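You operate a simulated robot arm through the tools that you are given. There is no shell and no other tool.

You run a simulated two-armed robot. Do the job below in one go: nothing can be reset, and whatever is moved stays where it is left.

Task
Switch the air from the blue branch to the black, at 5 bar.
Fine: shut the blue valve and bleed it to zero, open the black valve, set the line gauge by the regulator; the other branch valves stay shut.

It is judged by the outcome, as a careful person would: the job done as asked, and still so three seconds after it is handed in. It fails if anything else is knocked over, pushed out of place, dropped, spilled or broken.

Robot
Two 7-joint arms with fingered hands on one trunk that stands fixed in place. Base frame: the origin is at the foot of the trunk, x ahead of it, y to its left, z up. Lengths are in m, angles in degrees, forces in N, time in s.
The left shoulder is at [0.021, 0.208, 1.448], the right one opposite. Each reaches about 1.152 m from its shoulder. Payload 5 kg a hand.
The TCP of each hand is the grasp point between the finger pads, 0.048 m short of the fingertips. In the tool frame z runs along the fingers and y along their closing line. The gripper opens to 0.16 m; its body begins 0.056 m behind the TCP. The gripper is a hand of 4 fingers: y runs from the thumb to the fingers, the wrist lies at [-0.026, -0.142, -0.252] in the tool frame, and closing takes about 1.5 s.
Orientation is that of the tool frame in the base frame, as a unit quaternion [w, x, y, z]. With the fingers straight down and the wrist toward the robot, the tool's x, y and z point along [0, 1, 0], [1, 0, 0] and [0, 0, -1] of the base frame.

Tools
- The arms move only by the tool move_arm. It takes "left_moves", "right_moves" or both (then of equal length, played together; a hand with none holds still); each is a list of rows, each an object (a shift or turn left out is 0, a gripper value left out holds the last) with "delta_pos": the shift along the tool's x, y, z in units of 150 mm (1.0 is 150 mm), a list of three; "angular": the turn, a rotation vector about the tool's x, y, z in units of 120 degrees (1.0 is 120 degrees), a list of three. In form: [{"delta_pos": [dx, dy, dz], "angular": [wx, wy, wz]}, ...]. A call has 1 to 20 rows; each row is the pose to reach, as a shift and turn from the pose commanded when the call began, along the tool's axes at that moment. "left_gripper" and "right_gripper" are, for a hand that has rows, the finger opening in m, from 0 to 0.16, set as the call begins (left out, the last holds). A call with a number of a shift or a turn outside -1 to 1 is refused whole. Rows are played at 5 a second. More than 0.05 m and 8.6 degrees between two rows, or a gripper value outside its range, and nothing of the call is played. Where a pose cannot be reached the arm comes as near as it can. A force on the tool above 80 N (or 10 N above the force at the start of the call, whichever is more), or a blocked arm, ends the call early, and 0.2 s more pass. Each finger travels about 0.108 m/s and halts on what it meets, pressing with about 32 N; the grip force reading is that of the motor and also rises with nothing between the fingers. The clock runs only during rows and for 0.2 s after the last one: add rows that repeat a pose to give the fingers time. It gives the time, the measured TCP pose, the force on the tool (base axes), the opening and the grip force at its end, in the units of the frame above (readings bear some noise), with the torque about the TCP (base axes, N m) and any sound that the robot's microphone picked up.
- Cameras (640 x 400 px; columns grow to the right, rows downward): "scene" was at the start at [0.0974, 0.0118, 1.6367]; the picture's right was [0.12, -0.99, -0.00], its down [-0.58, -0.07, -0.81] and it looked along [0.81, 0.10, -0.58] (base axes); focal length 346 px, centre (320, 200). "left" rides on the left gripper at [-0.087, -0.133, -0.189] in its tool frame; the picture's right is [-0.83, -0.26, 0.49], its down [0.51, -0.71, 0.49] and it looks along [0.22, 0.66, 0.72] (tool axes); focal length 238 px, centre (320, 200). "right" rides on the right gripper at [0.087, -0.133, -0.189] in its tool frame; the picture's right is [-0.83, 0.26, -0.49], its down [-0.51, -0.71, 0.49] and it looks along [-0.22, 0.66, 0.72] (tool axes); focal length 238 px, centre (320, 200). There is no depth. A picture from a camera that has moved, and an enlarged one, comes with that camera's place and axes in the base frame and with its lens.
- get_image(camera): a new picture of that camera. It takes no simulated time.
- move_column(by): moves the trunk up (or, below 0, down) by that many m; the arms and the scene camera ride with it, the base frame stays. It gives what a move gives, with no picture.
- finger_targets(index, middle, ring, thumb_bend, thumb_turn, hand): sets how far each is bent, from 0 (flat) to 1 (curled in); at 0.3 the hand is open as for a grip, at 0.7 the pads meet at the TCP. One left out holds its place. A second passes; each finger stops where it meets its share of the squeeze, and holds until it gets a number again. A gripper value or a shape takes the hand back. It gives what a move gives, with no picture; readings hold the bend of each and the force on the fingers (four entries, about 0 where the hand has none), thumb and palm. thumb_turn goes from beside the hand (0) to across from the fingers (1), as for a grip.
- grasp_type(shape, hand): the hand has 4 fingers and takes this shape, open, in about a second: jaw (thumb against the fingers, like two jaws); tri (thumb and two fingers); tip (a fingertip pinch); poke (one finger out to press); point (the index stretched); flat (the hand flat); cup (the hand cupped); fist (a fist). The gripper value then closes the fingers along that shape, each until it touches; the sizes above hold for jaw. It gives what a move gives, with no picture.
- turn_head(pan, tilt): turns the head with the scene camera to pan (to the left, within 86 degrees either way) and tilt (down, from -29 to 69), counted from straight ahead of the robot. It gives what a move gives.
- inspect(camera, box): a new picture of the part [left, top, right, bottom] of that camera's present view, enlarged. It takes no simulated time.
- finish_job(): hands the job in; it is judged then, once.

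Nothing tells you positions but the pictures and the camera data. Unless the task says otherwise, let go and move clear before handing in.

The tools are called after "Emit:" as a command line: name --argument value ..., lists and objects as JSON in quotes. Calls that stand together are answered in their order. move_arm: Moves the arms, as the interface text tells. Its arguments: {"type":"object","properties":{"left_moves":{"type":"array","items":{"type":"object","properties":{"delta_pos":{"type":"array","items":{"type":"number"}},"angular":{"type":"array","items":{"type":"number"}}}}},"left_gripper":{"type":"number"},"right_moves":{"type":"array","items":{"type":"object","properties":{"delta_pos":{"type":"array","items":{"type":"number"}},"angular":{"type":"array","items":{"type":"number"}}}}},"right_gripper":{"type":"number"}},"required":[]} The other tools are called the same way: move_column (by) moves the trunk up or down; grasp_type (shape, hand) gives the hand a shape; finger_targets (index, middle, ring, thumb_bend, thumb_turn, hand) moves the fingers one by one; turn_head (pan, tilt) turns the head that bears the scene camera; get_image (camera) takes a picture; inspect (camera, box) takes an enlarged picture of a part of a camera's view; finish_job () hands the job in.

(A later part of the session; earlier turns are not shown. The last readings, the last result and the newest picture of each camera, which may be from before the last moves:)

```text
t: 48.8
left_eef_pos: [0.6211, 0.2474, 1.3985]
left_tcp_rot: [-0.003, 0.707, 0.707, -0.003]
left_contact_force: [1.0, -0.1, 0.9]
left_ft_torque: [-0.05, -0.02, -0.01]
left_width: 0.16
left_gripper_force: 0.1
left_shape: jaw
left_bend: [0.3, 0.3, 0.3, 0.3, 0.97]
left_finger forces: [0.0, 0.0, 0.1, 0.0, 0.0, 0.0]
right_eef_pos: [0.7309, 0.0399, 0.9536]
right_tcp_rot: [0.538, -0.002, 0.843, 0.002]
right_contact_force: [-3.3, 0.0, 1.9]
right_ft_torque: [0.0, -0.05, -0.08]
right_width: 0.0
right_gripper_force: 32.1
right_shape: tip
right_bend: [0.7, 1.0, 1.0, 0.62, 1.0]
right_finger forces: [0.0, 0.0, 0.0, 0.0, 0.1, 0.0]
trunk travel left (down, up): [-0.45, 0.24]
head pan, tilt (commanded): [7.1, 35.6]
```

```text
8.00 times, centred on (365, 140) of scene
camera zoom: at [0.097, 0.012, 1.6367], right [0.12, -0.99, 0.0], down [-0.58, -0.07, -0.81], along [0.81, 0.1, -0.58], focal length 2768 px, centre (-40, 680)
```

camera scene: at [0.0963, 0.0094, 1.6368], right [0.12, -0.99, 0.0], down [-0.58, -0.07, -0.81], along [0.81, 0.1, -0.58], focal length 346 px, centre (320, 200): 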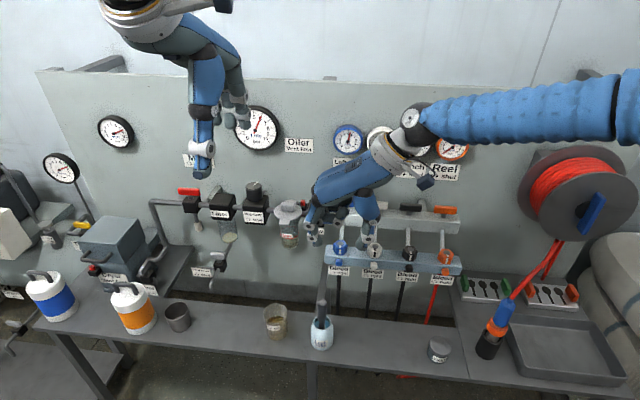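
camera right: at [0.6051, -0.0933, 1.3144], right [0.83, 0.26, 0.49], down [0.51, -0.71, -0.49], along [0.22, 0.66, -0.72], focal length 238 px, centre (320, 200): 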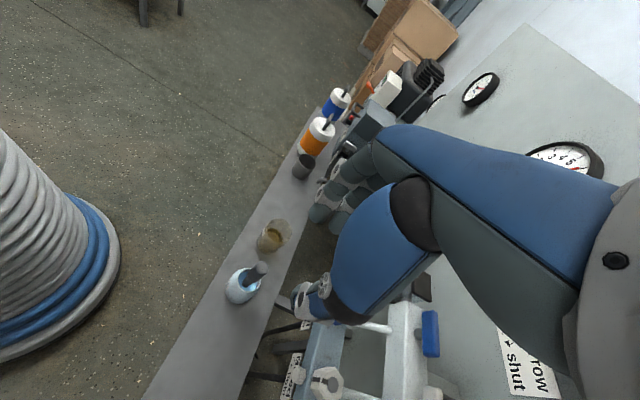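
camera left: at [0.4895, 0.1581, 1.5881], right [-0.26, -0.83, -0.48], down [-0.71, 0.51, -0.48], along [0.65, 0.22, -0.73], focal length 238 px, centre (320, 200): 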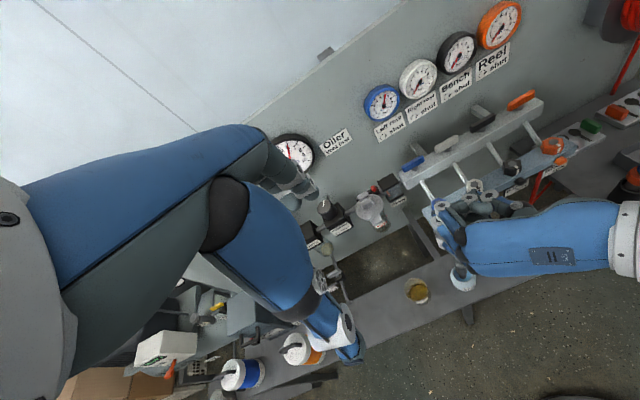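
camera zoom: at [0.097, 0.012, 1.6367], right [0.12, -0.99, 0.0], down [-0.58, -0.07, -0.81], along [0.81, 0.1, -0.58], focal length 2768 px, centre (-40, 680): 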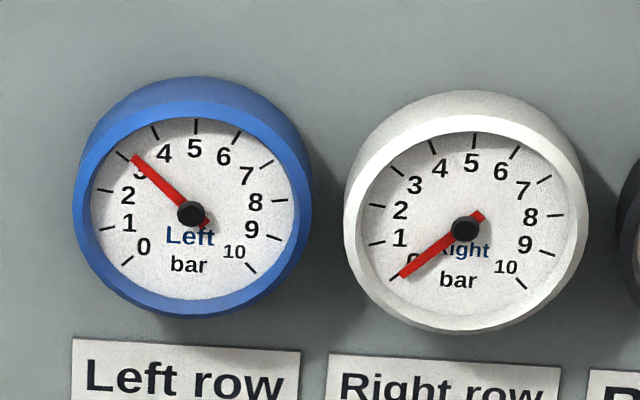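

Pressing the cap is what bleeds the branch: the gauge has already fallen to 3 bar. I'll keep it pressed until it reaches zero.

Emit:
move_arm --right_moves '[{"delta_pos": [0, 0, 0.01]}, {"delta_pos": [0, 0, 0.02]}, {"delta_pos": [0, 0, 0.02]}, {"delta_pos": [0, 0, 0.02]}, {"delta_pos": [0, 0, 0.02]}, {"delta_pos": [0, 0, 0.02]}, {"delta_pos": [0, 0, 0.02]}, {"delta_pos": [0, 0, 0.02]}, {"delta_pos": [0, 0, 0.02]}, {"delta_pos": [0, 0, 0.02]}, {"delta_pos": [0, 0, 0.02]}, {"delta_pos": [0, 0, 0.02]}]'

Emit:
inspect --camera "scene" --box '[325, 115, 405, 165]'

```text
t: 51.4
left_eef_pos: [0.6196, 0.2453, 1.3984]
left_tcp_rot: [-0.003, 0.708, 0.707, -0.003]
left_contact_force: [-0.2, -0.7, -1.0]
left_ft_torque: [0.01, -0.01, 0.02]
left_width: 0.1599
left_gripper_force: 0.0
left_shape: jaw
left_bend: [0.3, 0.3, 0.3, 0.3, 0.97]
left_finger forces: [0.0, 0.0, 0.0, 0.0, 0.1, 0.0]
right_eef_pos: [0.7341, 0.0401, 0.9522]
right_tcp_rot: [0.537, -0.002, 0.843, 0.001]
right_contact_force: [-17.1, -3.7, 4.5]
right_ft_torque: [-0.1, -0.03, -0.36]
right_width: 0.0
right_gripper_force: 31.6
right_shape: tip
right_bend: [0.7, 1.0, 1.0, 0.62, 1.0]
right_finger forces: [0.0, 0.1, 0.0, 0.0, 0.0, 0.0]
trunk travel left (down, up): [-0.45, 0.24]
head pan, tilt (commanded): [7.1, 35.6]
```

```text
8.00 times, centred on (365, 140) of scene
camera zoom: at [0.0954, 0.0116, 1.6368], right [0.12, -0.99, 0.0], down [-0.58, -0.07, -0.81], along [0.81, 0.1, -0.58], focal length 2768 px, centre (-40, 680)
```

zoom: 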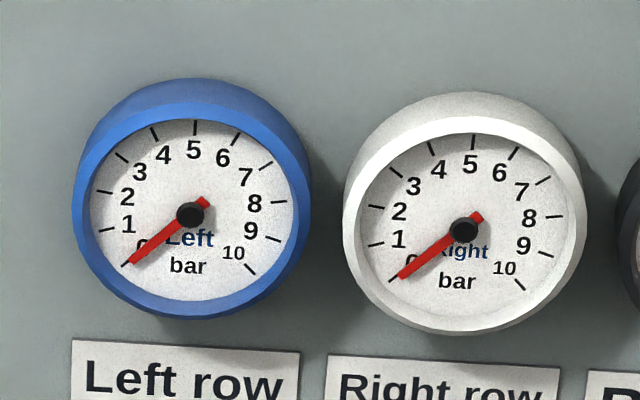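

Blue reads zero. I'll hold the cap a moment longer, then back off, lift, and verify that it stays at zero.

Emit:
move_arm --right_moves '[{"delta_pos": [0, 0, 0]}, {"delta_pos": [0, 0, 0]}, {"delta_pos": [0, 0, 0]}, {"delta_pos": [0, 0, 0]}, {"delta_pos": [0, 0, 0]}, {"delta_pos": [0, 0, -0.15]}, {"delta_pos": [0, 0, -0.35]}, {"delta_pos": [-0.22, 0, -0.45]}, {"delta_pos": [-0.45, 0, -0.58]}, {"delta_pos": [-0.7, 0, -0.7]}, {"delta_pos": [-0.95, 0, -0.8]}]'

Emit:
inspect --camera "scene" --box '[320, 110, 480, 210]'

Emit:
get_image --camera "scene"

```text
t: 53.8
left_eef_pos: [0.6206, 0.2453, 1.3985]
left_tcp_rot: [-0.003, 0.707, 0.707, -0.003]
left_contact_force: [0.0, 0.2, -0.2]
left_ft_torque: [0.03, -0.07, 0.01]
left_width: 0.1599
left_gripper_force: 0.1
left_shape: jaw
left_bend: [0.3, 0.3, 0.3, 0.3, 0.97]
left_finger forces: [0.0, 0.1, 0.0, 0.0, 0.0, 0.1]
right_eef_pos: [0.6823, 0.0441, 1.1299]
right_tcp_rot: [0.537, -0.002, 0.843, 0.001]
right_contact_force: [-1.7, -0.2, -1.1]
right_ft_torque: [-0.01, -0.16, -0.05]
right_width: 0.0
right_gripper_force: 31.4
right_shape: tip
right_bend: [0.7, 1.0, 1.0, 0.62, 1.0]
right_finger forces: [0.1, 0.0, 0.1, 0.0, 0.0, 0.1]
trunk travel left (down, up): [-0.45, 0.24]
head pan, tilt (commanded): [7.1, 35.6]
```

```text
4.00 times, centred on (400, 160) of scene
camera zoom: at [0.0963, 0.0121, 1.6368], right [0.12, -0.99, 0.0], down [-0.58, -0.07, -0.81], along [0.81, 0.1, -0.58], focal length 1384 px, centre (0, 360)
```

zoom: 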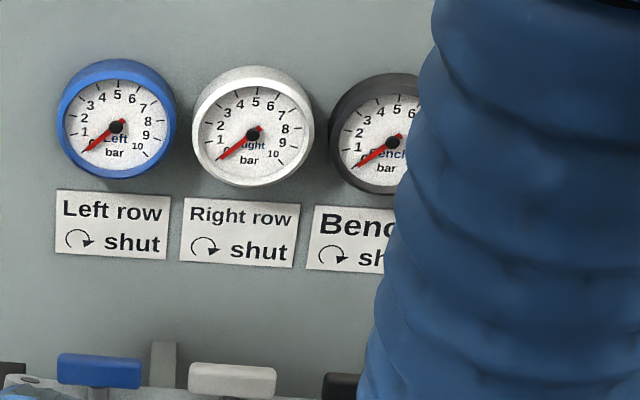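

```text
taken
camera scene: at [0.0963, 0.0121, 1.6368], right [0.12, -0.99, 0.0], down [-0.58, -0.07, -0.81], along [0.81, 0.1, -0.58], focal length 346 px, centre (320, 200)
```

scene: 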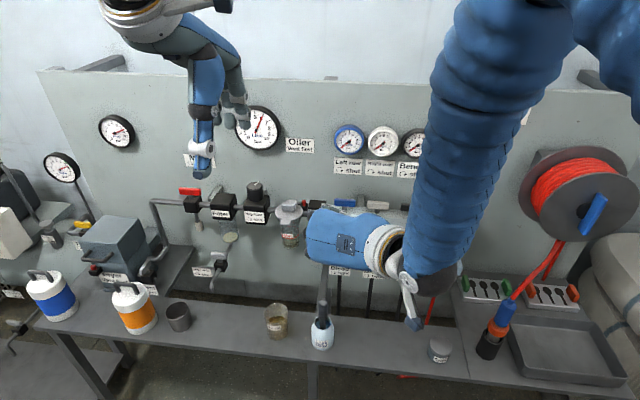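

Blue stays at zero after release and its lever is across. Next I'll bring the right hand back upright and turn it thumb-toward-me, heading for the black lever.

Emit:
move_arm --right_moves '[{"delta_pos": [0, -0.12, 0], "angular": [0, 0.0677, 0]}, {"delta_pos": [0, -0.24, 0], "angular": [0, 0.1354, 0]}, {"delta_pos": [0, -0.36, 0], "angular": [0, 0.2031, 0]}, {"delta_pos": [0, -0.48, 0], "angular": [0, 0.2708, 0]}, {"delta_pos": [0, -0.6, 0], "angular": [0, 0.3385, 0]}, {"delta_pos": [0, -0.72, 0], "angular": [0, 0.4063, 0]}, {"delta_pos": [0, -0.84, 0], "angular": [0, 0.474, 0]}, {"delta_pos": [0, -0.95, 0], "angular": [0, 0.5417, 0]}, {"delta_pos": [0, -0.95, 0], "angular": [0, 0.5417, 0]}]'

Emit:
move_arm --right_moves '[{"delta_pos": [0, 0, -0.03], "angular": [0, 0, 0.0625]}, {"delta_pos": [0, 0, -0.06], "angular": [0, 0, 0.125]}, {"delta_pos": [0, 0, -0.09], "angular": [0, 0, 0.1875]}, {"delta_pos": [0, 0, -0.12], "angular": [0, 0, 0.25]}, {"delta_pos": [0, 0, -0.15], "angular": [0, 0, 0.3125]}, {"delta_pos": [0, 0, -0.18], "angular": [0, 0, 0.375]}, {"delta_pos": [0, 0, -0.2], "angular": [0, 0, 0.4375]}, {"delta_pos": [0, 0, -0.2], "angular": [0, 0, 0.5]}, {"delta_pos": [0, 0, -0.2], "angular": [0, 0, 0.5625]}, {"delta_pos": [0, 0, -0.2], "angular": [0, 0, 0.625]}, {"delta_pos": [0, 0, -0.2], "angular": [0, 0, 0.6875]}, {"delta_pos": [0, 0, -0.2], "angular": [0, 0, 0.75]}, {"delta_pos": [0, 0, -0.2], "angular": [0, 0, 0.75]}]'

Emit:
get_image --camera "scene"

```text
t: 55.8
left_eef_pos: [0.6198, 0.2471, 1.3994]
left_tcp_rot: [-0.002, 0.707, 0.707, -0.004]
left_contact_force: [-1.5, 0.3, 0.6]
left_ft_torque: [-0.03, -0.08, -0.01]
left_width: 0.1596
left_gripper_force: 0.0
left_shape: jaw
left_bend: [0.3, 0.3, 0.3, 0.3, 0.97]
left_finger forces: [0.0, 0.0, 0.0, 0.1, 0.0, 0.1]
right_eef_pos: [0.684, -0.1, 1.1322]
right_tcp_rot: [-0.001, -0.003, 1.0, 0.0]
right_contact_force: [-0.8, 0.5, 0.8]
right_ft_torque: [-0.05, -0.03, 0.0]
right_width: 0.0002
right_gripper_force: 32.0
right_shape: tip
right_bend: [0.7, 1.0, 1.0, 0.62, 1.0]
right_finger forces: [0.0, 0.0, 0.0, 0.1, 0.1, 0.0]
trunk travel left (down, up): [-0.45, 0.24]
head pan, tilt (commanded): [7.1, 35.6]
```

```text
t: 58.6
left_eef_pos: [0.6208, 0.246, 1.3988]
left_tcp_rot: [-0.002, 0.707, 0.707, -0.003]
left_contact_force: [0.1, -0.4, 0.3]
left_ft_torque: [0.04, -0.01, 0.03]
left_width: 0.1597
left_gripper_force: 0.0
left_shape: jaw
left_bend: [0.3, 0.3, 0.3, 0.3, 0.97]
left_finger forces: [0.1, 0.1, 0.1, 0.0, 0.1, 0.1]
right_eef_pos: [0.6863, -0.1026, 1.1607]
right_tcp_rot: [-0.001, 0.706, 0.708, 0.0]
right_contact_force: [1.1, -0.3, -0.7]
right_ft_torque: [0.03, 0.02, 0.03]
right_width: 0.0002
right_gripper_force: 31.8
right_shape: tip
right_bend: [0.7, 1.0, 1.0, 0.62, 1.0]
right_finger forces: [0.0, 0.0, 0.0, 0.0, 0.0, 0.1]
trunk travel left (down, up): [-0.45, 0.24]
head pan, tilt (commanded): [7.1, 35.6]
```

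```text
taken
camera scene: at [0.0977, 0.0116, 1.6367], right [0.12, -0.99, 0.0], down [-0.58, -0.07, -0.81], along [0.81, 0.1, -0.58], focal length 346 px, centre (320, 200)
```

scene: 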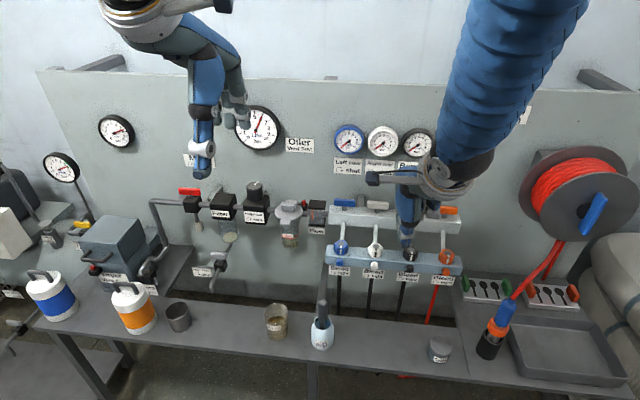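

The hand is upright, thumb toward me. I'll tilt it 30° forward and hover in front of the right half of the black lever.

Emit:
move_arm --right_moves '[{"delta_pos": [-0.12, 0.19, -0.03], "angular": [-0.0625, 0, 0]}, {"delta_pos": [-0.245, 0.377, -0.06], "angular": [-0.125, 0, 0]}, {"delta_pos": [-0.367, 0.565, -0.09], "angular": [-0.1875, 0, 0]}, {"delta_pos": [-0.49, 0.754, -0.12], "angular": [-0.25, 0, 0]}, {"delta_pos": [-0.49, 0.754, -0.12], "angular": [-0.25, 0, 0]}, {"delta_pos": [-0.49, 0.754, -0.12], "angular": [-0.25, 0, 0]}]'

Emit:
get_image --camera "right"

Emit:
inspect --camera "left" --box '[440, 60, 600, 180]'

```text
t: 60.0
left_eef_pos: [0.622, 0.2465, 1.3984]
left_tcp_rot: [-0.003, 0.707, 0.707, -0.003]
left_contact_force: [0.7, -0.9, -0.2]
left_ft_torque: [0.01, -0.01, 0.0]
left_width: 0.1597
left_gripper_force: 0.0
left_shape: jaw
left_bend: [0.3, 0.3, 0.3, 0.3, 0.97]
left_finger forces: [0.0, 0.0, 0.0, 0.0, 0.0, 0.0]
right_eef_pos: [0.8014, -0.1733, 1.1787]
right_tcp_rot: [0.183, 0.682, 0.684, 0.183]
right_contact_force: [0.0, 0.8, -0.4]
right_ft_torque: [0.05, 0.01, 0.04]
right_width: 0.0001
right_gripper_force: 32.2
right_shape: tip
right_bend: [0.7, 1.0, 1.0, 0.62, 1.0]
right_finger forces: [0.0, 0.1, 0.1, 0.1, 0.0, 0.1]
trunk travel left (down, up): [-0.45, 0.24]
head pan, tilt (commanded): [7.1, 35.6]
```

```text
taken
camera right: at [0.5921, -0.0882, 1.2765], right [-0.02, -0.83, 0.55], down [-0.37, -0.51, -0.78], along [0.93, -0.21, -0.3], focal length 238 px, centre (320, 200)
```

right: 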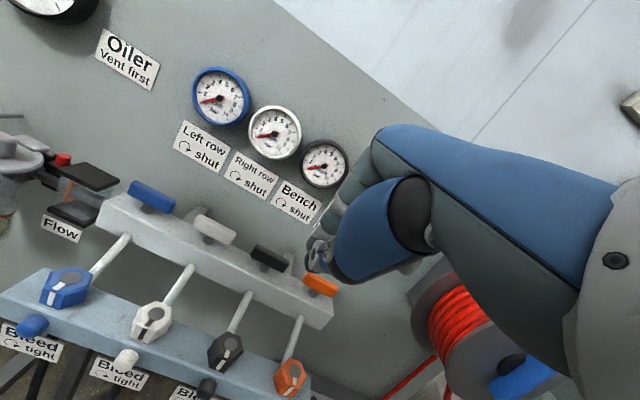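

```text
3.33 times, centred on (520, 120) of left
camera zoom: at [0.4899, 0.1589, 1.5879], right [-0.26, -0.83, -0.48], down [-0.71, 0.51, -0.48], along [0.65, 0.22, -0.73], focal length 794 px, centre (-347, 467)
```

zoom: 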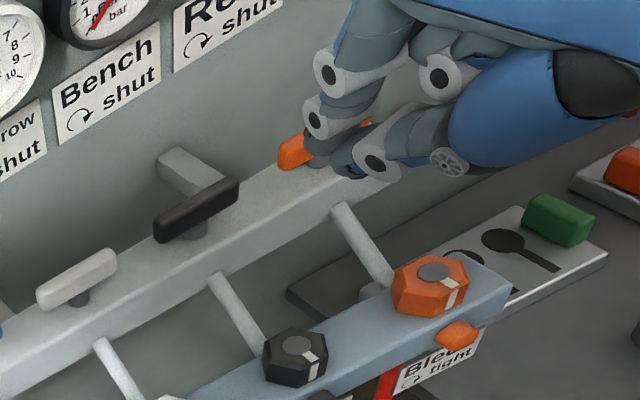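

The black lever is at about [0.918, -0.151]. I'll lower the pinch to just in front of its right half.

Emit:
move_arm --right_moves '[{"delta_pos": [0, -0.02, 0.2]}, {"delta_pos": [0, -0.04, 0.4]}, {"delta_pos": [0, -0.065, 0.58]}, {"delta_pos": [0, -0.09, 0.7]}, {"delta_pos": [0, -0.107, 0.785]}, {"delta_pos": [0, -0.107, 0.785]}]'

Emit:
inspect --camera "right" --box '[200, 160, 400, 310]'

Emit:
inspect --camera "left" --box '[440, 60, 600, 180]'

```text
t: 61.4
left_eef_pos: [0.6206, 0.2462, 1.3994]
left_tcp_rot: [-0.003, 0.707, 0.707, -0.004]
left_contact_force: [-0.4, -0.6, 0.1]
left_ft_torque: [0.02, -0.02, -0.01]
left_width: 0.1596
left_gripper_force: 0.0
left_shape: jaw
left_bend: [0.3, 0.3, 0.3, 0.3, 0.97]
left_finger forces: [0.0, 0.1, 0.0, 0.0, 0.0, 0.0]
right_eef_pos: [0.8436, -0.1767, 1.0696]
right_tcp_rot: [0.182, 0.682, 0.684, 0.184]
right_contact_force: [0.3, -0.1, 0.6]
right_ft_torque: [-0.04, -0.01, -0.03]
right_width: 0.0
right_gripper_force: 31.6
right_shape: tip
right_bend: [0.7, 1.0, 1.0, 0.62, 1.0]
right_finger forces: [0.1, 0.0, 0.0, 0.0, 0.0, 0.1]
trunk travel left (down, up): [-0.45, 0.24]
head pan, tilt (commanded): [7.1, 35.6]
```

```text
2.67 times, centred on (300, 235) of right
camera zoom: at [0.6347, -0.0915, 1.1676], right [-0.02, -0.83, 0.55], down [-0.37, -0.51, -0.78], along [0.93, -0.21, -0.3], focal length 636 px, centre (373, 107)
```

zoom: 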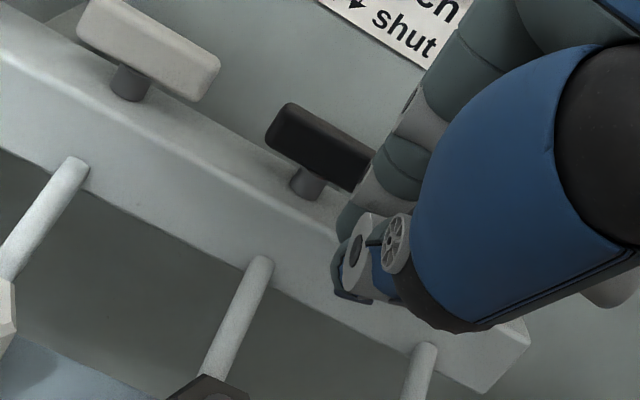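

```text
3.33 times, centred on (520, 120) of left
camera zoom: at [0.4894, 0.1593, 1.588], right [-0.26, -0.83, -0.48], down [-0.71, 0.51, -0.48], along [0.65, 0.22, -0.73], focal length 794 px, centre (-347, 467)
```

zoom: 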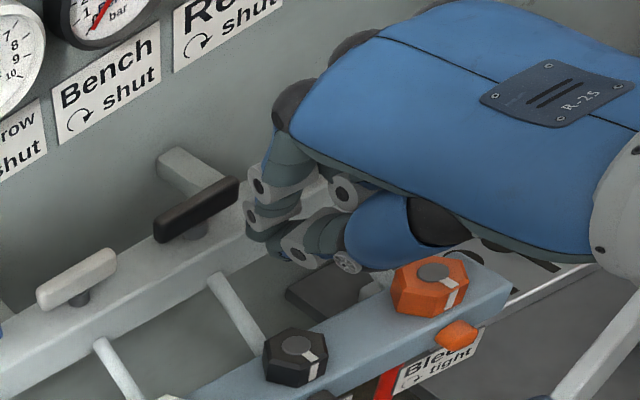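

The pinch is just short of the lever's near face, right of its stem. I'll push forward to start turning it counter-clockwise (open), and check midway.

Emit:
move_arm --right_moves '[{"delta_pos": [0, 0.07, 0.04]}, {"delta_pos": [0, 0.131, 0.0757]}, {"delta_pos": [-0.023, 0.173, 0.1]}, {"delta_pos": [-0.0433, 0.215, 0.1243]}, {"delta_pos": [-0.0453, 0.262, 0.1513]}]'

Emit:
inspect --camera "right" --box '[200, 140, 400, 290]'

Emit:
inspect --camera "left" --box '[440, 60, 600, 180]'

```text
t: 62.6
left_eef_pos: [0.6128, 0.2469, 1.4032]
left_tcp_rot: [0.0, 0.707, 0.707, -0.002]
left_contact_force: [0.4, 0.3, -1.1]
left_ft_torque: [-0.02, -0.02, 0.01]
left_width: 0.1598
left_gripper_force: 0.0
left_shape: jaw
left_bend: [0.3, 0.3, 0.3, 0.3, 0.97]
left_finger forces: [0.1, 0.0, 0.0, 0.0, 0.0, 0.0]
right_eef_pos: [0.8812, -0.1794, 1.0744]
right_tcp_rot: [0.184, 0.681, 0.684, 0.185]
right_contact_force: [-62.5, 4.4, 35.0]
right_ft_torque: [0.21, 3.14, -0.46]
right_width: 0.0
right_gripper_force: 32.1
right_shape: tip
right_bend: [0.7, 1.0, 1.0, 0.62, 1.0]
right_finger forces: [0.0, 0.0, 0.0, 0.0, 98.7, 0.0]
trunk travel left (down, up): [-0.45, 0.24]
head pan, tilt (commanded): [7.1, 35.6]
```

```text
2.67 times, centred on (300, 215) of right
camera zoom: at [0.6732, -0.094, 1.172], right [-0.02, -0.83, 0.55], down [-0.36, -0.51, -0.78], along [0.93, -0.21, -0.3], focal length 636 px, centre (373, 160)
```

zoom: 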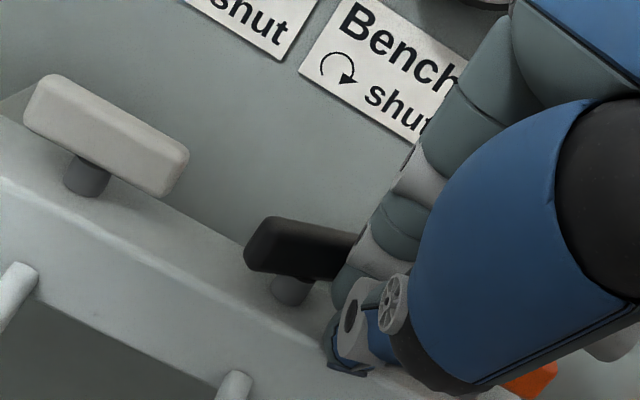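

```text
3.33 times, centred on (520, 120) of left
camera zoom: at [0.4797, 0.1598, 1.5914], right [-0.26, -0.83, -0.48], down [-0.71, 0.51, -0.49], along [0.65, 0.22, -0.72], focal length 794 px, centre (-347, 467)
```

zoom: 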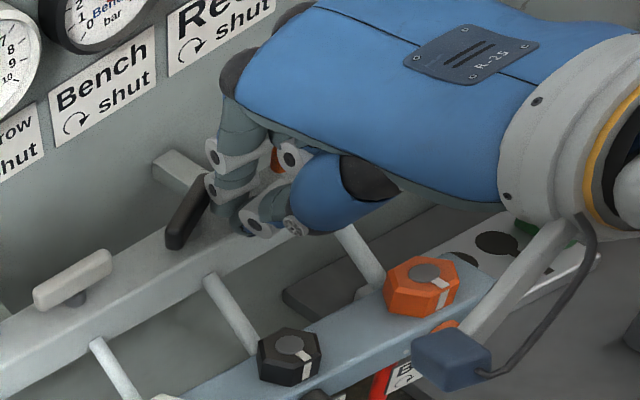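

The lever has turned about 30°, but the thumb tip is now pressing on the beam's edge. I'll back off and lift, then approach again more upright and yawed so only the fingertips reach the lever.

Emit:
move_arm --right_moves '[{"delta_pos": [0.005, -0.13, -0.11]}, {"delta_pos": [0.012, -0.255, -0.225]}, {"delta_pos": [0.0, -0.2, -0.45]}, {"delta_pos": [-0.055, -0.08, -0.662]}, {"delta_pos": [-0.055, -0.08, -0.662]}]'

Emit:
move_arm --right_moves '[{"angular": [0.0625, 0, 0]}, {"angular": [0.125, 0, 0]}, {"angular": [0.1875, 0, 0]}, {"angular": [0.25, 0, 0]}, {"angular": [0.25, 0, 0]}]'

Emit:
move_arm --right_moves '[{"angular": [0, 0, -0.0625]}, {"angular": [0, 0, -0.125]}, {"angular": [0, 0, -0.1875]}, {"angular": [0, 0, -0.25]}, {"angular": [0, 0, -0.3125]}, {"angular": [0, 0, -0.375]}, {"angular": [0, 0, -0.375]}]'

Emit:
move_arm --right_moves '[{"angular": [-0.042, 0, 0]}, {"angular": [-0.0833, 0, 0]}, {"angular": [-0.0833, 0, 0]}]'

Emit:
inspect --camera "scene" --box '[340, 100, 500, 240]'

Emit:
inspect --camera "left" --box '[440, 60, 600, 180]'

Emit:
get_image --camera "right"

```text
t: 63.8
left_eef_pos: [0.6204, 0.2473, 1.397]
left_tcp_rot: [-0.002, 0.707, 0.707, -0.003]
left_contact_force: [-0.4, -0.6, 0.0]
left_ft_torque: [-0.08, 0.03, 0.03]
left_width: 0.1599
left_gripper_force: 0.1
left_shape: jaw
left_bend: [0.3, 0.3, 0.3, 0.3, 0.97]
left_finger forces: [0.1, 0.0, 0.1, 0.0, 0.0, 0.0]
right_eef_pos: [0.8297, -0.1882, 1.149]
right_tcp_rot: [0.184, 0.682, 0.684, 0.183]
right_contact_force: [-0.5, 0.0, -0.4]
right_ft_torque: [-0.04, 0.04, -0.03]
right_width: 0.0
right_gripper_force: 32.2
right_shape: tip
right_bend: [0.7, 1.0, 1.0, 0.61, 1.0]
right_finger forces: [0.1, 0.1, 0.0, 0.0, 0.0, 0.0]
trunk travel left (down, up): [-0.45, 0.24]
head pan, tilt (commanded): [7.1, 35.6]
```

```text
t: 65.0
left_eef_pos: [0.6213, 0.2459, 1.3984]
left_tcp_rot: [-0.003, 0.707, 0.707, -0.003]
left_contact_force: [-0.4, 0.6, 0.1]
left_ft_torque: [0.02, -0.01, 0.02]
left_width: 0.1599
left_gripper_force: 0.0
left_shape: jaw
left_bend: [0.3, 0.3, 0.3, 0.3, 0.97]
left_finger forces: [0.1, 0.0, 0.1, 0.1, 0.0, 0.0]
right_eef_pos: [0.8296, -0.1903, 1.1497]
right_tcp_rot: [-0.001, 0.705, 0.709, 0.001]
right_contact_force: [-0.7, -0.6, 0.5]
right_ft_torque: [0.03, -0.01, -0.01]
right_width: 0.0002
right_gripper_force: 32.3
right_shape: tip
right_bend: [0.7, 1.0, 1.0, 0.61, 1.0]
right_finger forces: [0.0, 0.0, 0.0, 0.0, 0.0, 0.0]
trunk travel left (down, up): [-0.45, 0.24]
head pan, tilt (commanded): [7.1, 35.6]
```

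```text
t: 66.6
left_eef_pos: [0.6197, 0.2458, 1.3989]
left_tcp_rot: [-0.003, 0.707, 0.707, -0.004]
left_contact_force: [-0.7, 0.0, -0.3]
left_ft_torque: [-0.05, -0.02, 0.02]
left_width: 0.1596
left_gripper_force: 0.1
left_shape: jaw
left_bend: [0.3, 0.3, 0.3, 0.3, 0.97]
left_finger forces: [0.0, 0.0, 0.1, 0.0, 0.0, 0.0]
right_eef_pos: [0.831, -0.1885, 1.1502]
right_tcp_rot: [0.0, 0.38, 0.925, 0.0]
right_contact_force: [-0.1, -0.1, 0.7]
right_ft_torque: [-0.02, 0.0, 0.0]
right_width: 0.0
right_gripper_force: 32.2
right_shape: tip
right_bend: [0.7, 1.0, 1.0, 0.61, 1.0]
right_finger forces: [0.0, 0.1, 0.1, 0.0, 0.0, 0.0]
trunk travel left (down, up): [-0.45, 0.24]
head pan, tilt (commanded): [7.1, 35.6]
```

```text
t: 67.4
left_eef_pos: [0.6217, 0.2474, 1.398]
left_tcp_rot: [-0.003, 0.707, 0.707, -0.004]
left_contact_force: [-0.4, 1.1, -0.4]
left_ft_torque: [-0.06, 0.01, 0.01]
left_width: 0.1599
left_gripper_force: 0.0
left_shape: jaw
left_bend: [0.3, 0.3, 0.3, 0.3, 0.97]
left_finger forces: [0.0, 0.0, 0.0, 0.1, 0.0, 0.1]
right_eef_pos: [0.8301, -0.1885, 1.1491]
right_tcp_rot: [0.032, 0.378, 0.922, 0.081]
right_contact_force: [0.7, 1.3, 0.0]
right_ft_torque: [-0.06, 0.01, 0.01]
right_width: 0.0001
right_gripper_force: 31.7
right_shape: tip
right_bend: [0.7, 1.0, 1.0, 0.61, 1.0]
right_finger forces: [0.0, 0.0, 0.1, 0.0, 0.1, 0.0]
trunk travel left (down, up): [-0.45, 0.24]
head pan, tilt (commanded): [7.1, 35.6]
```

```text
2.86 times, centred on (420, 170) of scene
camera zoom: at [0.0979, 0.0131, 1.6367], right [0.12, -0.99, 0.0], down [-0.58, -0.07, -0.81], along [0.81, 0.1, -0.58], focal length 988 px, centre (34, 286)
```

zoom: 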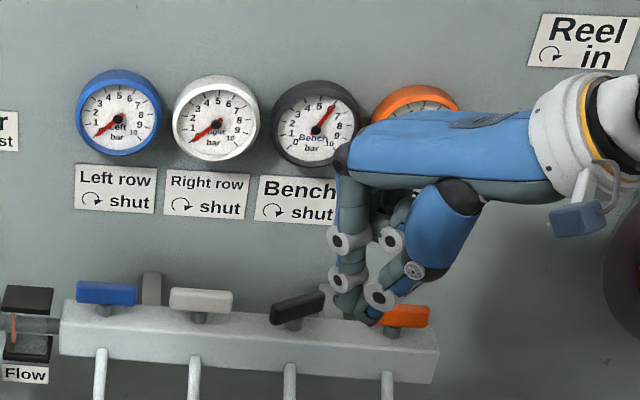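

```text
3.33 times, centred on (520, 120) of left
camera zoom: at [0.4901, 0.1604, 1.5877], right [-0.26, -0.84, -0.48], down [-0.71, 0.51, -0.48], along [0.65, 0.22, -0.73], focal length 794 px, centre (-347, 467)
```

zoom: 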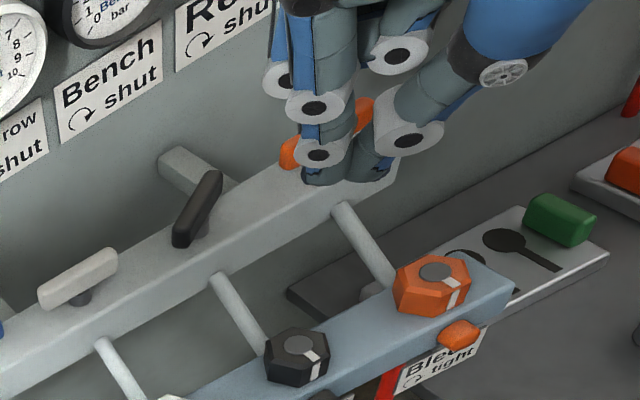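

```text
taken
camera right: at [0.6545, -0.2443, 1.3134], right [0.71, -0.47, 0.52], down [-0.07, -0.79, -0.61], along [0.7, 0.39, -0.6], focal length 238 px, centre (320, 200)
```

right: 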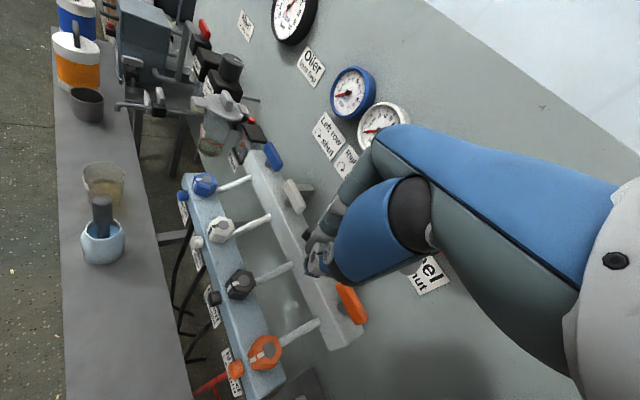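

Black's gauge has already risen to 6 as the lever stands about 40° open, and blue stays at zero. I'll come down beside the right half of the black lever with the upright pinch.

Emit:
move_arm --right_moves '[{"delta_pos": [-0.145, 0.09, 0.135]}, {"delta_pos": [-0.29, 0.18, 0.269]}, {"delta_pos": [-0.306, 0.176, 0.38]}, {"delta_pos": [-0.322, 0.173, 0.491]}, {"delta_pos": [-0.322, 0.173, 0.491]}]'

Emit:
inspect --camera "scene" --box '[370, 140, 490, 240]'

Emit:
inspect --camera "left" --box '[450, 80, 570, 170]'

Emit:
inspect --camera "right" --box '[240, 180, 400, 300]'

```text
t: 68.6
left_eef_pos: [0.6212, 0.2464, 1.3992]
left_tcp_rot: [-0.003, 0.707, 0.707, -0.003]
left_contact_force: [0.4, -0.3, -0.3]
left_ft_torque: [-0.01, -0.04, -0.01]
left_width: 0.1596
left_gripper_force: 0.0
left_shape: jaw
left_bend: [0.3, 0.3, 0.3, 0.3, 0.97]
left_finger forces: [0.0, 0.0, 0.0, 0.0, 0.0, 0.0]
right_eef_pos: [0.8905, -0.1963, 1.0807]
right_tcp_rot: [0.032, 0.378, 0.922, 0.08]
right_contact_force: [-0.1, 0.6, 0.3]
right_ft_torque: [-0.02, -0.03, -0.02]
right_width: 0.0
right_gripper_force: 32.5
right_shape: tip
right_bend: [0.7, 1.0, 1.0, 0.61, 1.0]
right_finger forces: [0.0, 0.1, 0.0, 0.0, 0.1, 0.0]
trunk travel left (down, up): [-0.45, 0.24]
head pan, tilt (commanded): [7.1, 35.6]
```

```text
4.00 times, centred on (430, 190) of scene
camera zoom: at [0.097, 0.0119, 1.6368], right [0.12, -0.99, 0.0], down [-0.58, -0.07, -0.81], along [0.81, 0.1, -0.58], focal length 1384 px, centre (-120, 240)
```

zoom: 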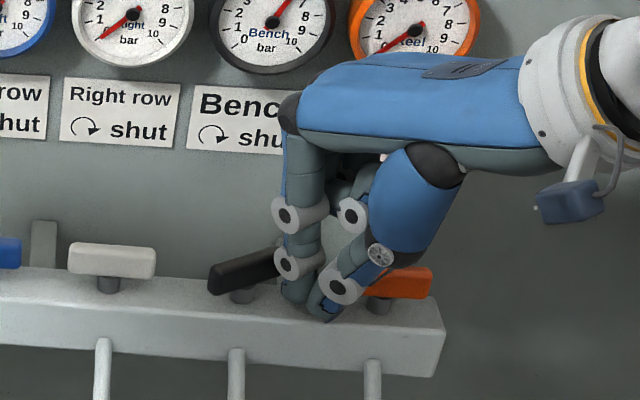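

```text
4.44 times, centred on (510, 125) of left
camera zoom: at [0.4891, 0.1591, 1.5881], right [-0.26, -0.83, -0.48], down [-0.71, 0.51, -0.49], along [0.65, 0.22, -0.73], focal length 1059 px, centre (-524, 533)
```

zoom: 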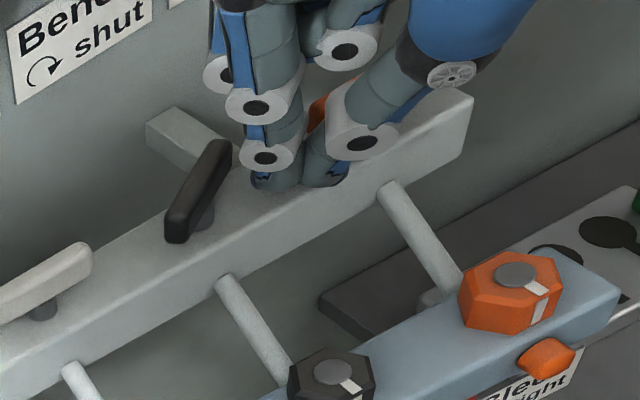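

```text
3.33 times, centred on (320, 240) of right
camera zoom: at [0.7152, -0.2521, 1.2443], right [0.71, -0.47, 0.52], down [-0.07, -0.79, -0.61], along [0.7, 0.39, -0.6], focal length 794 px, centre (320, 67)
```

zoom: 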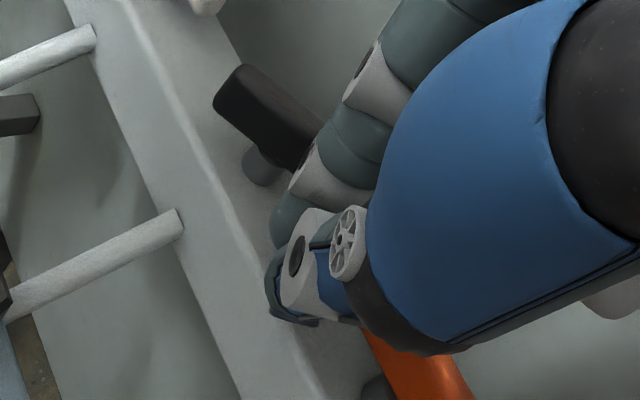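

The pinch is between the black and orange levers, touching neither. I'll push round the next part of the arc and check.

Emit:
move_arm --right_moves '[{"delta_pos": [-0.008, 0.079, 0.014]}, {"delta_pos": [-0.028, 0.1, 0.018]}, {"delta_pos": [-0.049, 0.119, 0.021]}, {"delta_pos": [-0.06, 0.138, 0.025]}, {"delta_pos": [-0.07, 0.158, 0.028]}]'

Emit:
inspect --camera "left" --box '[450, 80, 570, 170]'

Emit:
inspect --camera "scene" --box '[370, 140, 490, 240]'

Emit:
inspect --camera "right" --box '[240, 160, 400, 280]'

```text
t: 69.8
left_eef_pos: [0.6211, 0.246, 1.397]
left_tcp_rot: [-0.004, 0.707, 0.708, -0.003]
left_contact_force: [0.0, -0.3, 0.7]
left_ft_torque: [0.03, 0.02, 0.02]
left_width: 0.1597
left_gripper_force: 0.0
left_shape: jaw
left_bend: [0.3, 0.3, 0.3, 0.3, 0.97]
left_finger forces: [0.0, 0.1, 0.1, 0.0, 0.0, 0.0]
right_eef_pos: [0.9177, -0.188, 1.0789]
right_tcp_rot: [0.033, 0.379, 0.921, 0.08]
right_contact_force: [-1.7, -1.5, 0.4]
right_ft_torque: [-0.03, 0.02, 0.03]
right_width: 0.0
right_gripper_force: 31.5
right_shape: tip
right_bend: [0.7, 1.0, 1.0, 0.61, 1.0]
right_finger forces: [0.1, 0.0, 0.0, 0.0, 0.1, 0.0]
trunk travel left (down, up): [-0.45, 0.24]
head pan, tilt (commanded): [7.1, 35.6]
```

```text
4.44 times, centred on (510, 125) of left
camera zoom: at [0.4897, 0.1588, 1.5879], right [-0.26, -0.83, -0.48], down [-0.71, 0.51, -0.48], along [0.65, 0.22, -0.73], focal length 1059 px, centre (-524, 533)
```

zoom: 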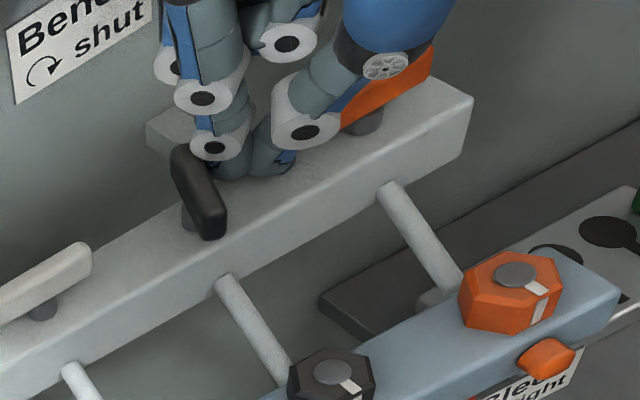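

```text
4.00 times, centred on (430, 190) of scene
camera zoom: at [0.0975, 0.0117, 1.6367], right [0.12, -0.99, 0.0], down [-0.58, -0.07, -0.81], along [0.81, 0.1, -0.58], focal length 1384 px, centre (-120, 240)
```

zoom: 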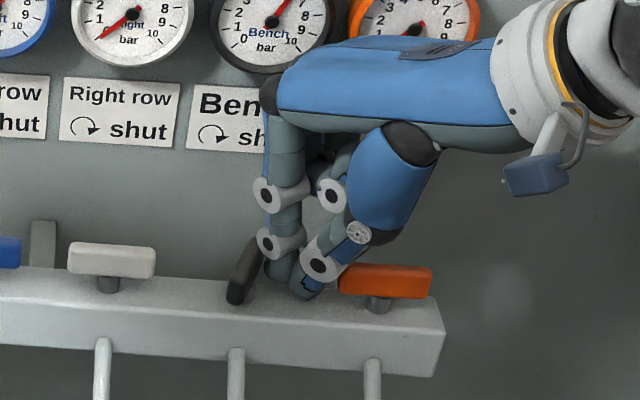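

```text
3.33 times, centred on (320, 220) of right
camera zoom: at [0.741, -0.2431, 1.2429], right [0.71, -0.47, 0.52], down [-0.07, -0.79, -0.61], along [0.7, 0.39, -0.6], focal length 794 px, centre (320, 133)
```

zoom: 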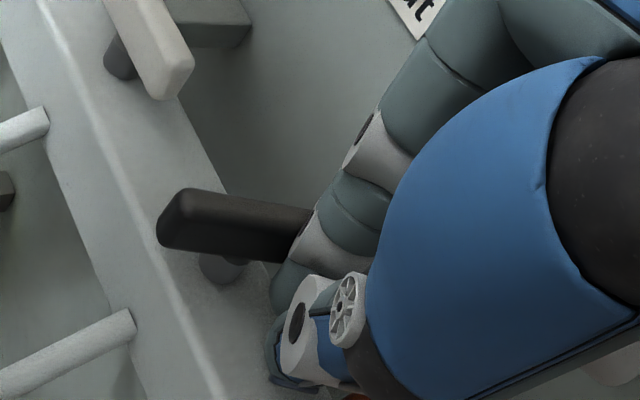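

The lever is nearly along the pipe line now. I'll finish the last bit until it meets its stop.

Emit:
move_arm --right_moves '[{"delta_pos": [-0.005, 0.02, 0.003]}, {"delta_pos": [-0.01, 0.042, 0.007]}, {"delta_pos": [0.0, 0.055, 0.009]}, {"delta_pos": [0.01, 0.066, 0.011]}, {"delta_pos": [0.024, 0.08, 0.014]}, {"delta_pos": [0.034, 0.09, 0.016]}]'

Emit:
inspect --camera "left" --box '[450, 80, 570, 170]'

Emit:
inspect --camera "scene" --box '[370, 140, 490, 240]'

```text
t: 71.2
left_eef_pos: [0.6207, 0.2423, 1.3998]
left_tcp_rot: [-0.003, 0.707, 0.707, -0.003]
left_contact_force: [-0.3, 0.9, -0.2]
left_ft_torque: [-0.01, -0.02, -0.01]
left_width: 0.1599
left_gripper_force: 0.1
left_shape: jaw
left_bend: [0.3, 0.3, 0.3, 0.3, 0.97]
left_finger forces: [0.0, 0.1, 0.1, 0.0, 0.1, 0.1]
right_eef_pos: [0.9231, -0.1801, 1.0818]
right_tcp_rot: [0.035, 0.381, 0.92, 0.081]
right_contact_force: [-2.6, -27.9, 5.0]
right_ft_torque: [-0.5, -0.12, -0.12]
right_width: 0.0
right_gripper_force: 31.7
right_shape: tip
right_bend: [0.7, 1.0, 0.99, 0.61, 1.0]
right_finger forces: [0.1, 0.1, 0.5, 0.0, 0.1, 0.7]
trunk travel left (down, up): [-0.45, 0.24]
head pan, tilt (commanded): [7.1, 35.6]
```

```text
4.44 times, centred on (510, 125) of left
camera zoom: at [0.4888, 0.1558, 1.5885], right [-0.26, -0.83, -0.49], down [-0.71, 0.51, -0.48], along [0.65, 0.22, -0.73], focal length 1059 px, centre (-524, 533)
```

zoom: 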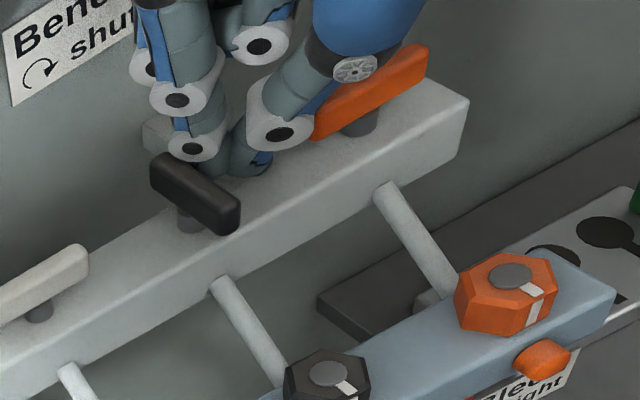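

```text
4.00 times, centred on (430, 190) of scene
camera zoom: at [0.0967, 0.0082, 1.6368], right [0.12, -0.99, 0.0], down [-0.58, -0.07, -0.81], along [0.81, 0.1, -0.58], focal length 1384 px, centre (-120, 240)
```

zoom: 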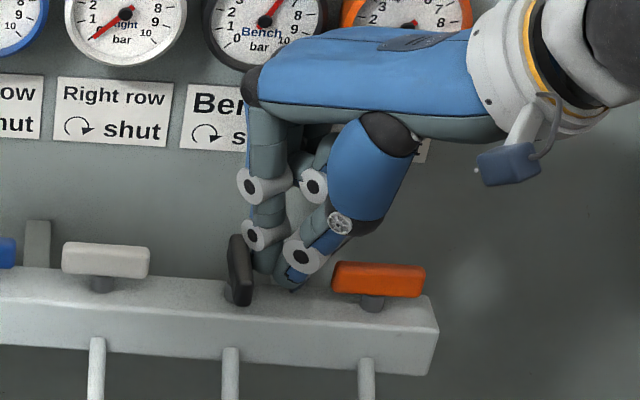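

The lever now lies along the line and pushes back at about 28 N, so it is on its open stop. I'll withdraw the right hand up and away.

Emit:
move_arm --right_moves '[{"delta_pos": [-0.009, -0.084, -0.015]}, {"delta_pos": [0.009, -0.067, -0.215]}, {"delta_pos": [0.094, -0.105, -0.492]}, {"delta_pos": [0.236, -0.302, -0.73]}, {"delta_pos": [0.283, -0.511, -0.903]}, {"delta_pos": [0.283, -0.511, -0.903]}]'

Emit:
get_image --camera "scene"

Emit:
inspect --camera "scene" --box '[320, 110, 480, 230]'

Emit:
inspect --camera "left" --box '[370, 60, 610, 230]'

```text
refused: row 4 steps farther than a row can; nothing moved
```

```text
taken
camera scene: at [0.0967, 0.0082, 1.6368], right [0.12, -0.99, 0.0], down [-0.58, -0.07, -0.81], along [0.81, 0.1, -0.58], focal length 346 px, centre (320, 200)
```

scene: 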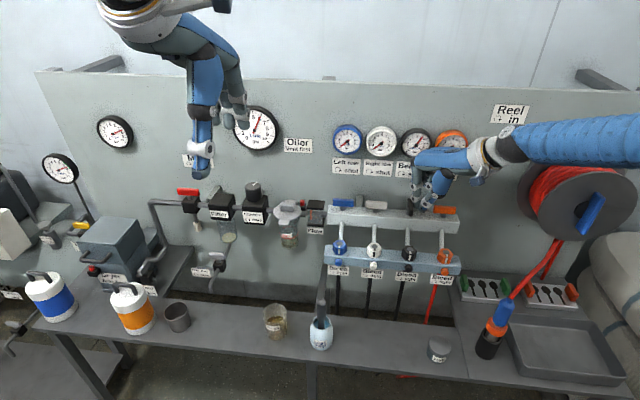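

```text
3.33 times, centred on (400, 170) of scene
camera zoom: at [0.0967, 0.0082, 1.6368], right [0.12, -0.99, 0.0], down [-0.58, -0.07, -0.81], along [0.81, 0.1, -0.58], focal length 1153 px, centre (53, 300)
```

zoom: 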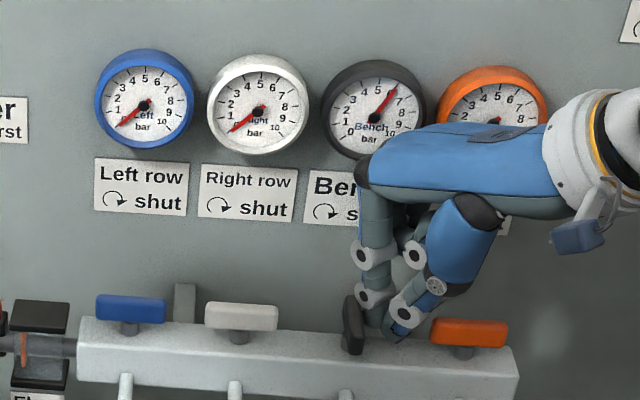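

```text
2.35 times, centred on (490, 145) of left
camera zoom: at [0.4888, 0.1558, 1.5885], right [-0.26, -0.83, -0.49], down [-0.71, 0.51, -0.48], along [0.65, 0.22, -0.73], focal length 561 px, centre (-80, 329)
```

zoom: 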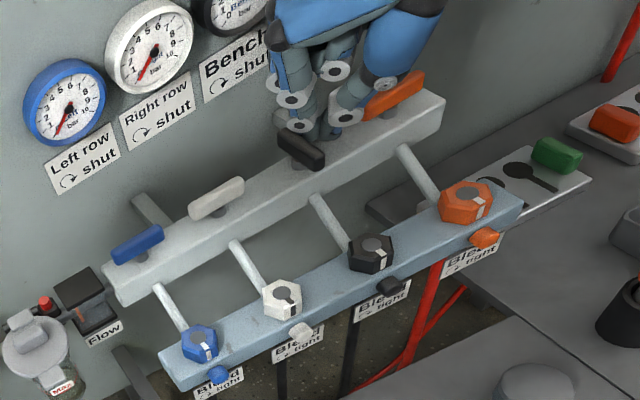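

The last retreat had one step slightly too large, so nothing moved. I'll repeat it with finer steps.

Emit:
move_arm --right_moves '[{"delta_pos": [-0.009, -0.084, -0.015]}, {"delta_pos": [0.009, -0.067, -0.215]}, {"delta_pos": [0.05, -0.085, -0.36]}, {"delta_pos": [0.094, -0.105, -0.492]}, {"delta_pos": [0.165, -0.2, -0.61]}, {"delta_pos": [0.236, -0.302, -0.73]}, {"delta_pos": [0.283, -0.511, -0.903]}, {"delta_pos": [0.283, -0.511, -0.903]}]'

Emit:
inspect --camera "scene" --box '[320, 110, 480, 230]'

Emit:
get_image --camera "scene"

```text
t: 73.0
left_eef_pos: [0.6224, 0.2468, 1.3971]
left_tcp_rot: [-0.004, 0.707, 0.707, -0.005]
left_contact_force: [0.5, 0.4, -0.7]
left_ft_torque: [-0.09, 0.08, 0.01]
left_width: 0.1599
left_gripper_force: 0.1
left_shape: jaw
left_bend: [0.3, 0.3, 0.3, 0.3, 0.97]
left_finger forces: [0.0, 0.0, 0.0, 0.0, 0.1, 0.0]
right_eef_pos: [0.8247, -0.214, 1.1986]
right_tcp_rot: [0.032, 0.38, 0.921, 0.08]
right_contact_force: [0.8, 0.3, 0.5]
right_ft_torque: [-0.07, 0.07, 0.06]
right_width: 0.0001
right_gripper_force: 32.1
right_shape: tip
right_bend: [0.7, 1.0, 1.0, 0.61, 1.0]
right_finger forces: [0.0, 0.1, 0.0, 0.0, 0.0, 0.0]
trunk travel left (down, up): [-0.45, 0.24]
head pan, tilt (commanded): [7.1, 35.6]
```

```text
3.33 times, centred on (400, 170) of scene
camera zoom: at [0.099, 0.0131, 1.6365], right [0.12, -0.99, 0.0], down [-0.58, -0.07, -0.81], along [0.81, 0.1, -0.58], focal length 1153 px, centre (53, 300)
```

zoom: 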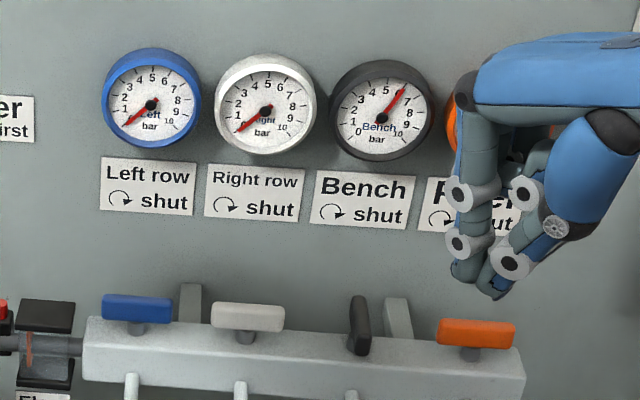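

```text
taken
camera scene: at [0.099, 0.0131, 1.6365], right [0.12, -0.99, 0.0], down [-0.58, -0.07, -0.81], along [0.81, 0.1, -0.58], focal length 346 px, centre (320, 200)
```

scene: 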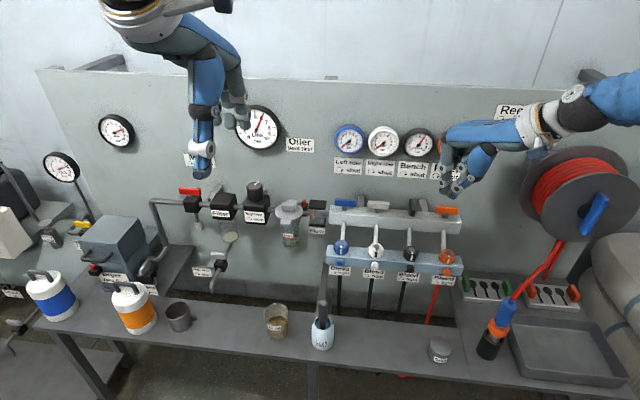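

Blue is shut at zero, black is fully open at about 6 bar, white and orange stay shut. Now the regulator: I'll shape the left hand to the pinch and make a small test move to see how it responds after its earlier unreachable command.

Emit:
grasp_type --hand "left" --shape "tip"

Emit:
move_arm --left_moves '[{"delta_pos": [0, 0.1, 0.1]}, {"delta_pos": [0, 0.2, 0.2]}]'

Emit:
inspect --camera "right" --box '[140, 0, 360, 160]'

Emit:
get_image --camera "right"

```text
t: 73.9
left_eef_pos: [0.6219, 0.246, 1.3982]
left_tcp_rot: [-0.003, 0.707, 0.707, -0.003]
left_contact_force: [0.6, 0.7, 0.4]
left_ft_torque: [-0.01, -0.02, -0.02]
left_width: 0.16
left_gripper_force: 0.0
left_shape: tip
left_bend: [0.3, 0.98, 0.99, 0.3, 0.97]
left_finger forces: [0.1, 0.0, 0.0, 0.0, 0.0, 0.0]
right_eef_pos: [0.8241, -0.2139, 1.2008]
right_tcp_rot: [0.033, 0.38, 0.921, 0.081]
right_contact_force: [0.2, -0.3, 0.3]
right_ft_torque: [-0.03, -0.01, -0.01]
right_width: 0.0
right_gripper_force: 32.2
right_shape: tip
right_bend: [0.7, 1.0, 1.0, 0.61, 1.0]
right_finger forces: [0.0, 0.0, 0.0, 0.0, 0.1, 0.0]
trunk travel left (down, up): [-0.45, 0.24]
head pan, tilt (commanded): [7.1, 35.6]
```

```text
t: 74.5
left_eef_pos: [0.651, 0.2435, 1.3655]
left_tcp_rot: [0.0, 0.707, 0.708, 0.0]
left_contact_force: [1.1, 0.5, -0.5]
left_ft_torque: [-0.02, 0.04, -0.01]
left_width: 0.1599
left_gripper_force: 0.0
left_shape: tip
left_bend: [0.3, 0.98, 0.99, 0.3, 0.97]
left_finger forces: [0.1, 0.0, 0.0, 0.0, 0.0, 0.0]
right_eef_pos: [0.8253, -0.2141, 1.1985]
right_tcp_rot: [0.032, 0.379, 0.921, 0.081]
right_contact_force: [-0.1, -0.9, -0.5]
right_ft_torque: [0.04, 0.06, 0.05]
right_width: 0.0
right_gripper_force: 31.8
right_shape: tip
right_bend: [0.7, 1.0, 1.0, 0.61, 1.0]
right_finger forces: [0.1, 0.1, 0.0, 0.0, 0.0, 0.0]
trunk travel left (down, up): [-0.45, 0.24]
head pan, tilt (commanded): [7.1, 35.6]
```

```text
2.50 times, centred on (250, 80) of right
camera zoom: at [0.6494, -0.2705, 1.3631], right [0.71, -0.47, 0.52], down [-0.07, -0.79, -0.61], along [0.7, 0.39, -0.6], focal length 596 px, centre (495, 500)
```

zoom: 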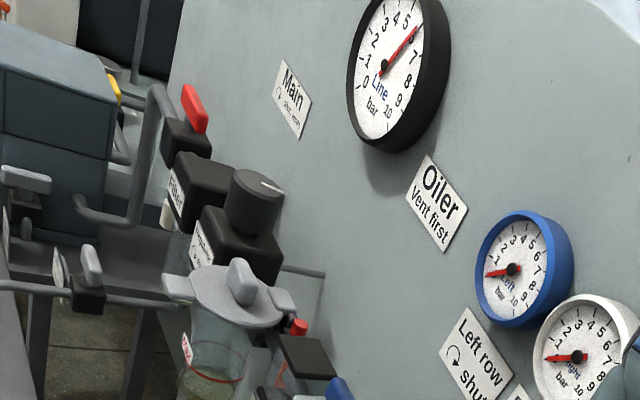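

```text
taken
camera right: at [0.6494, -0.2705, 1.3631], right [0.71, -0.47, 0.52], down [-0.07, -0.79, -0.61], along [0.7, 0.39, -0.6], focal length 238 px, centre (320, 200)
```

right: 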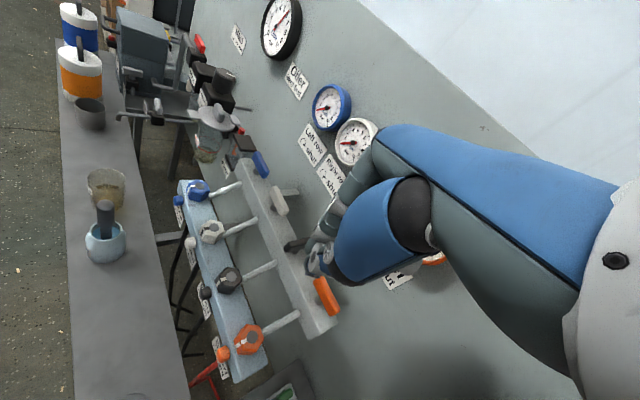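

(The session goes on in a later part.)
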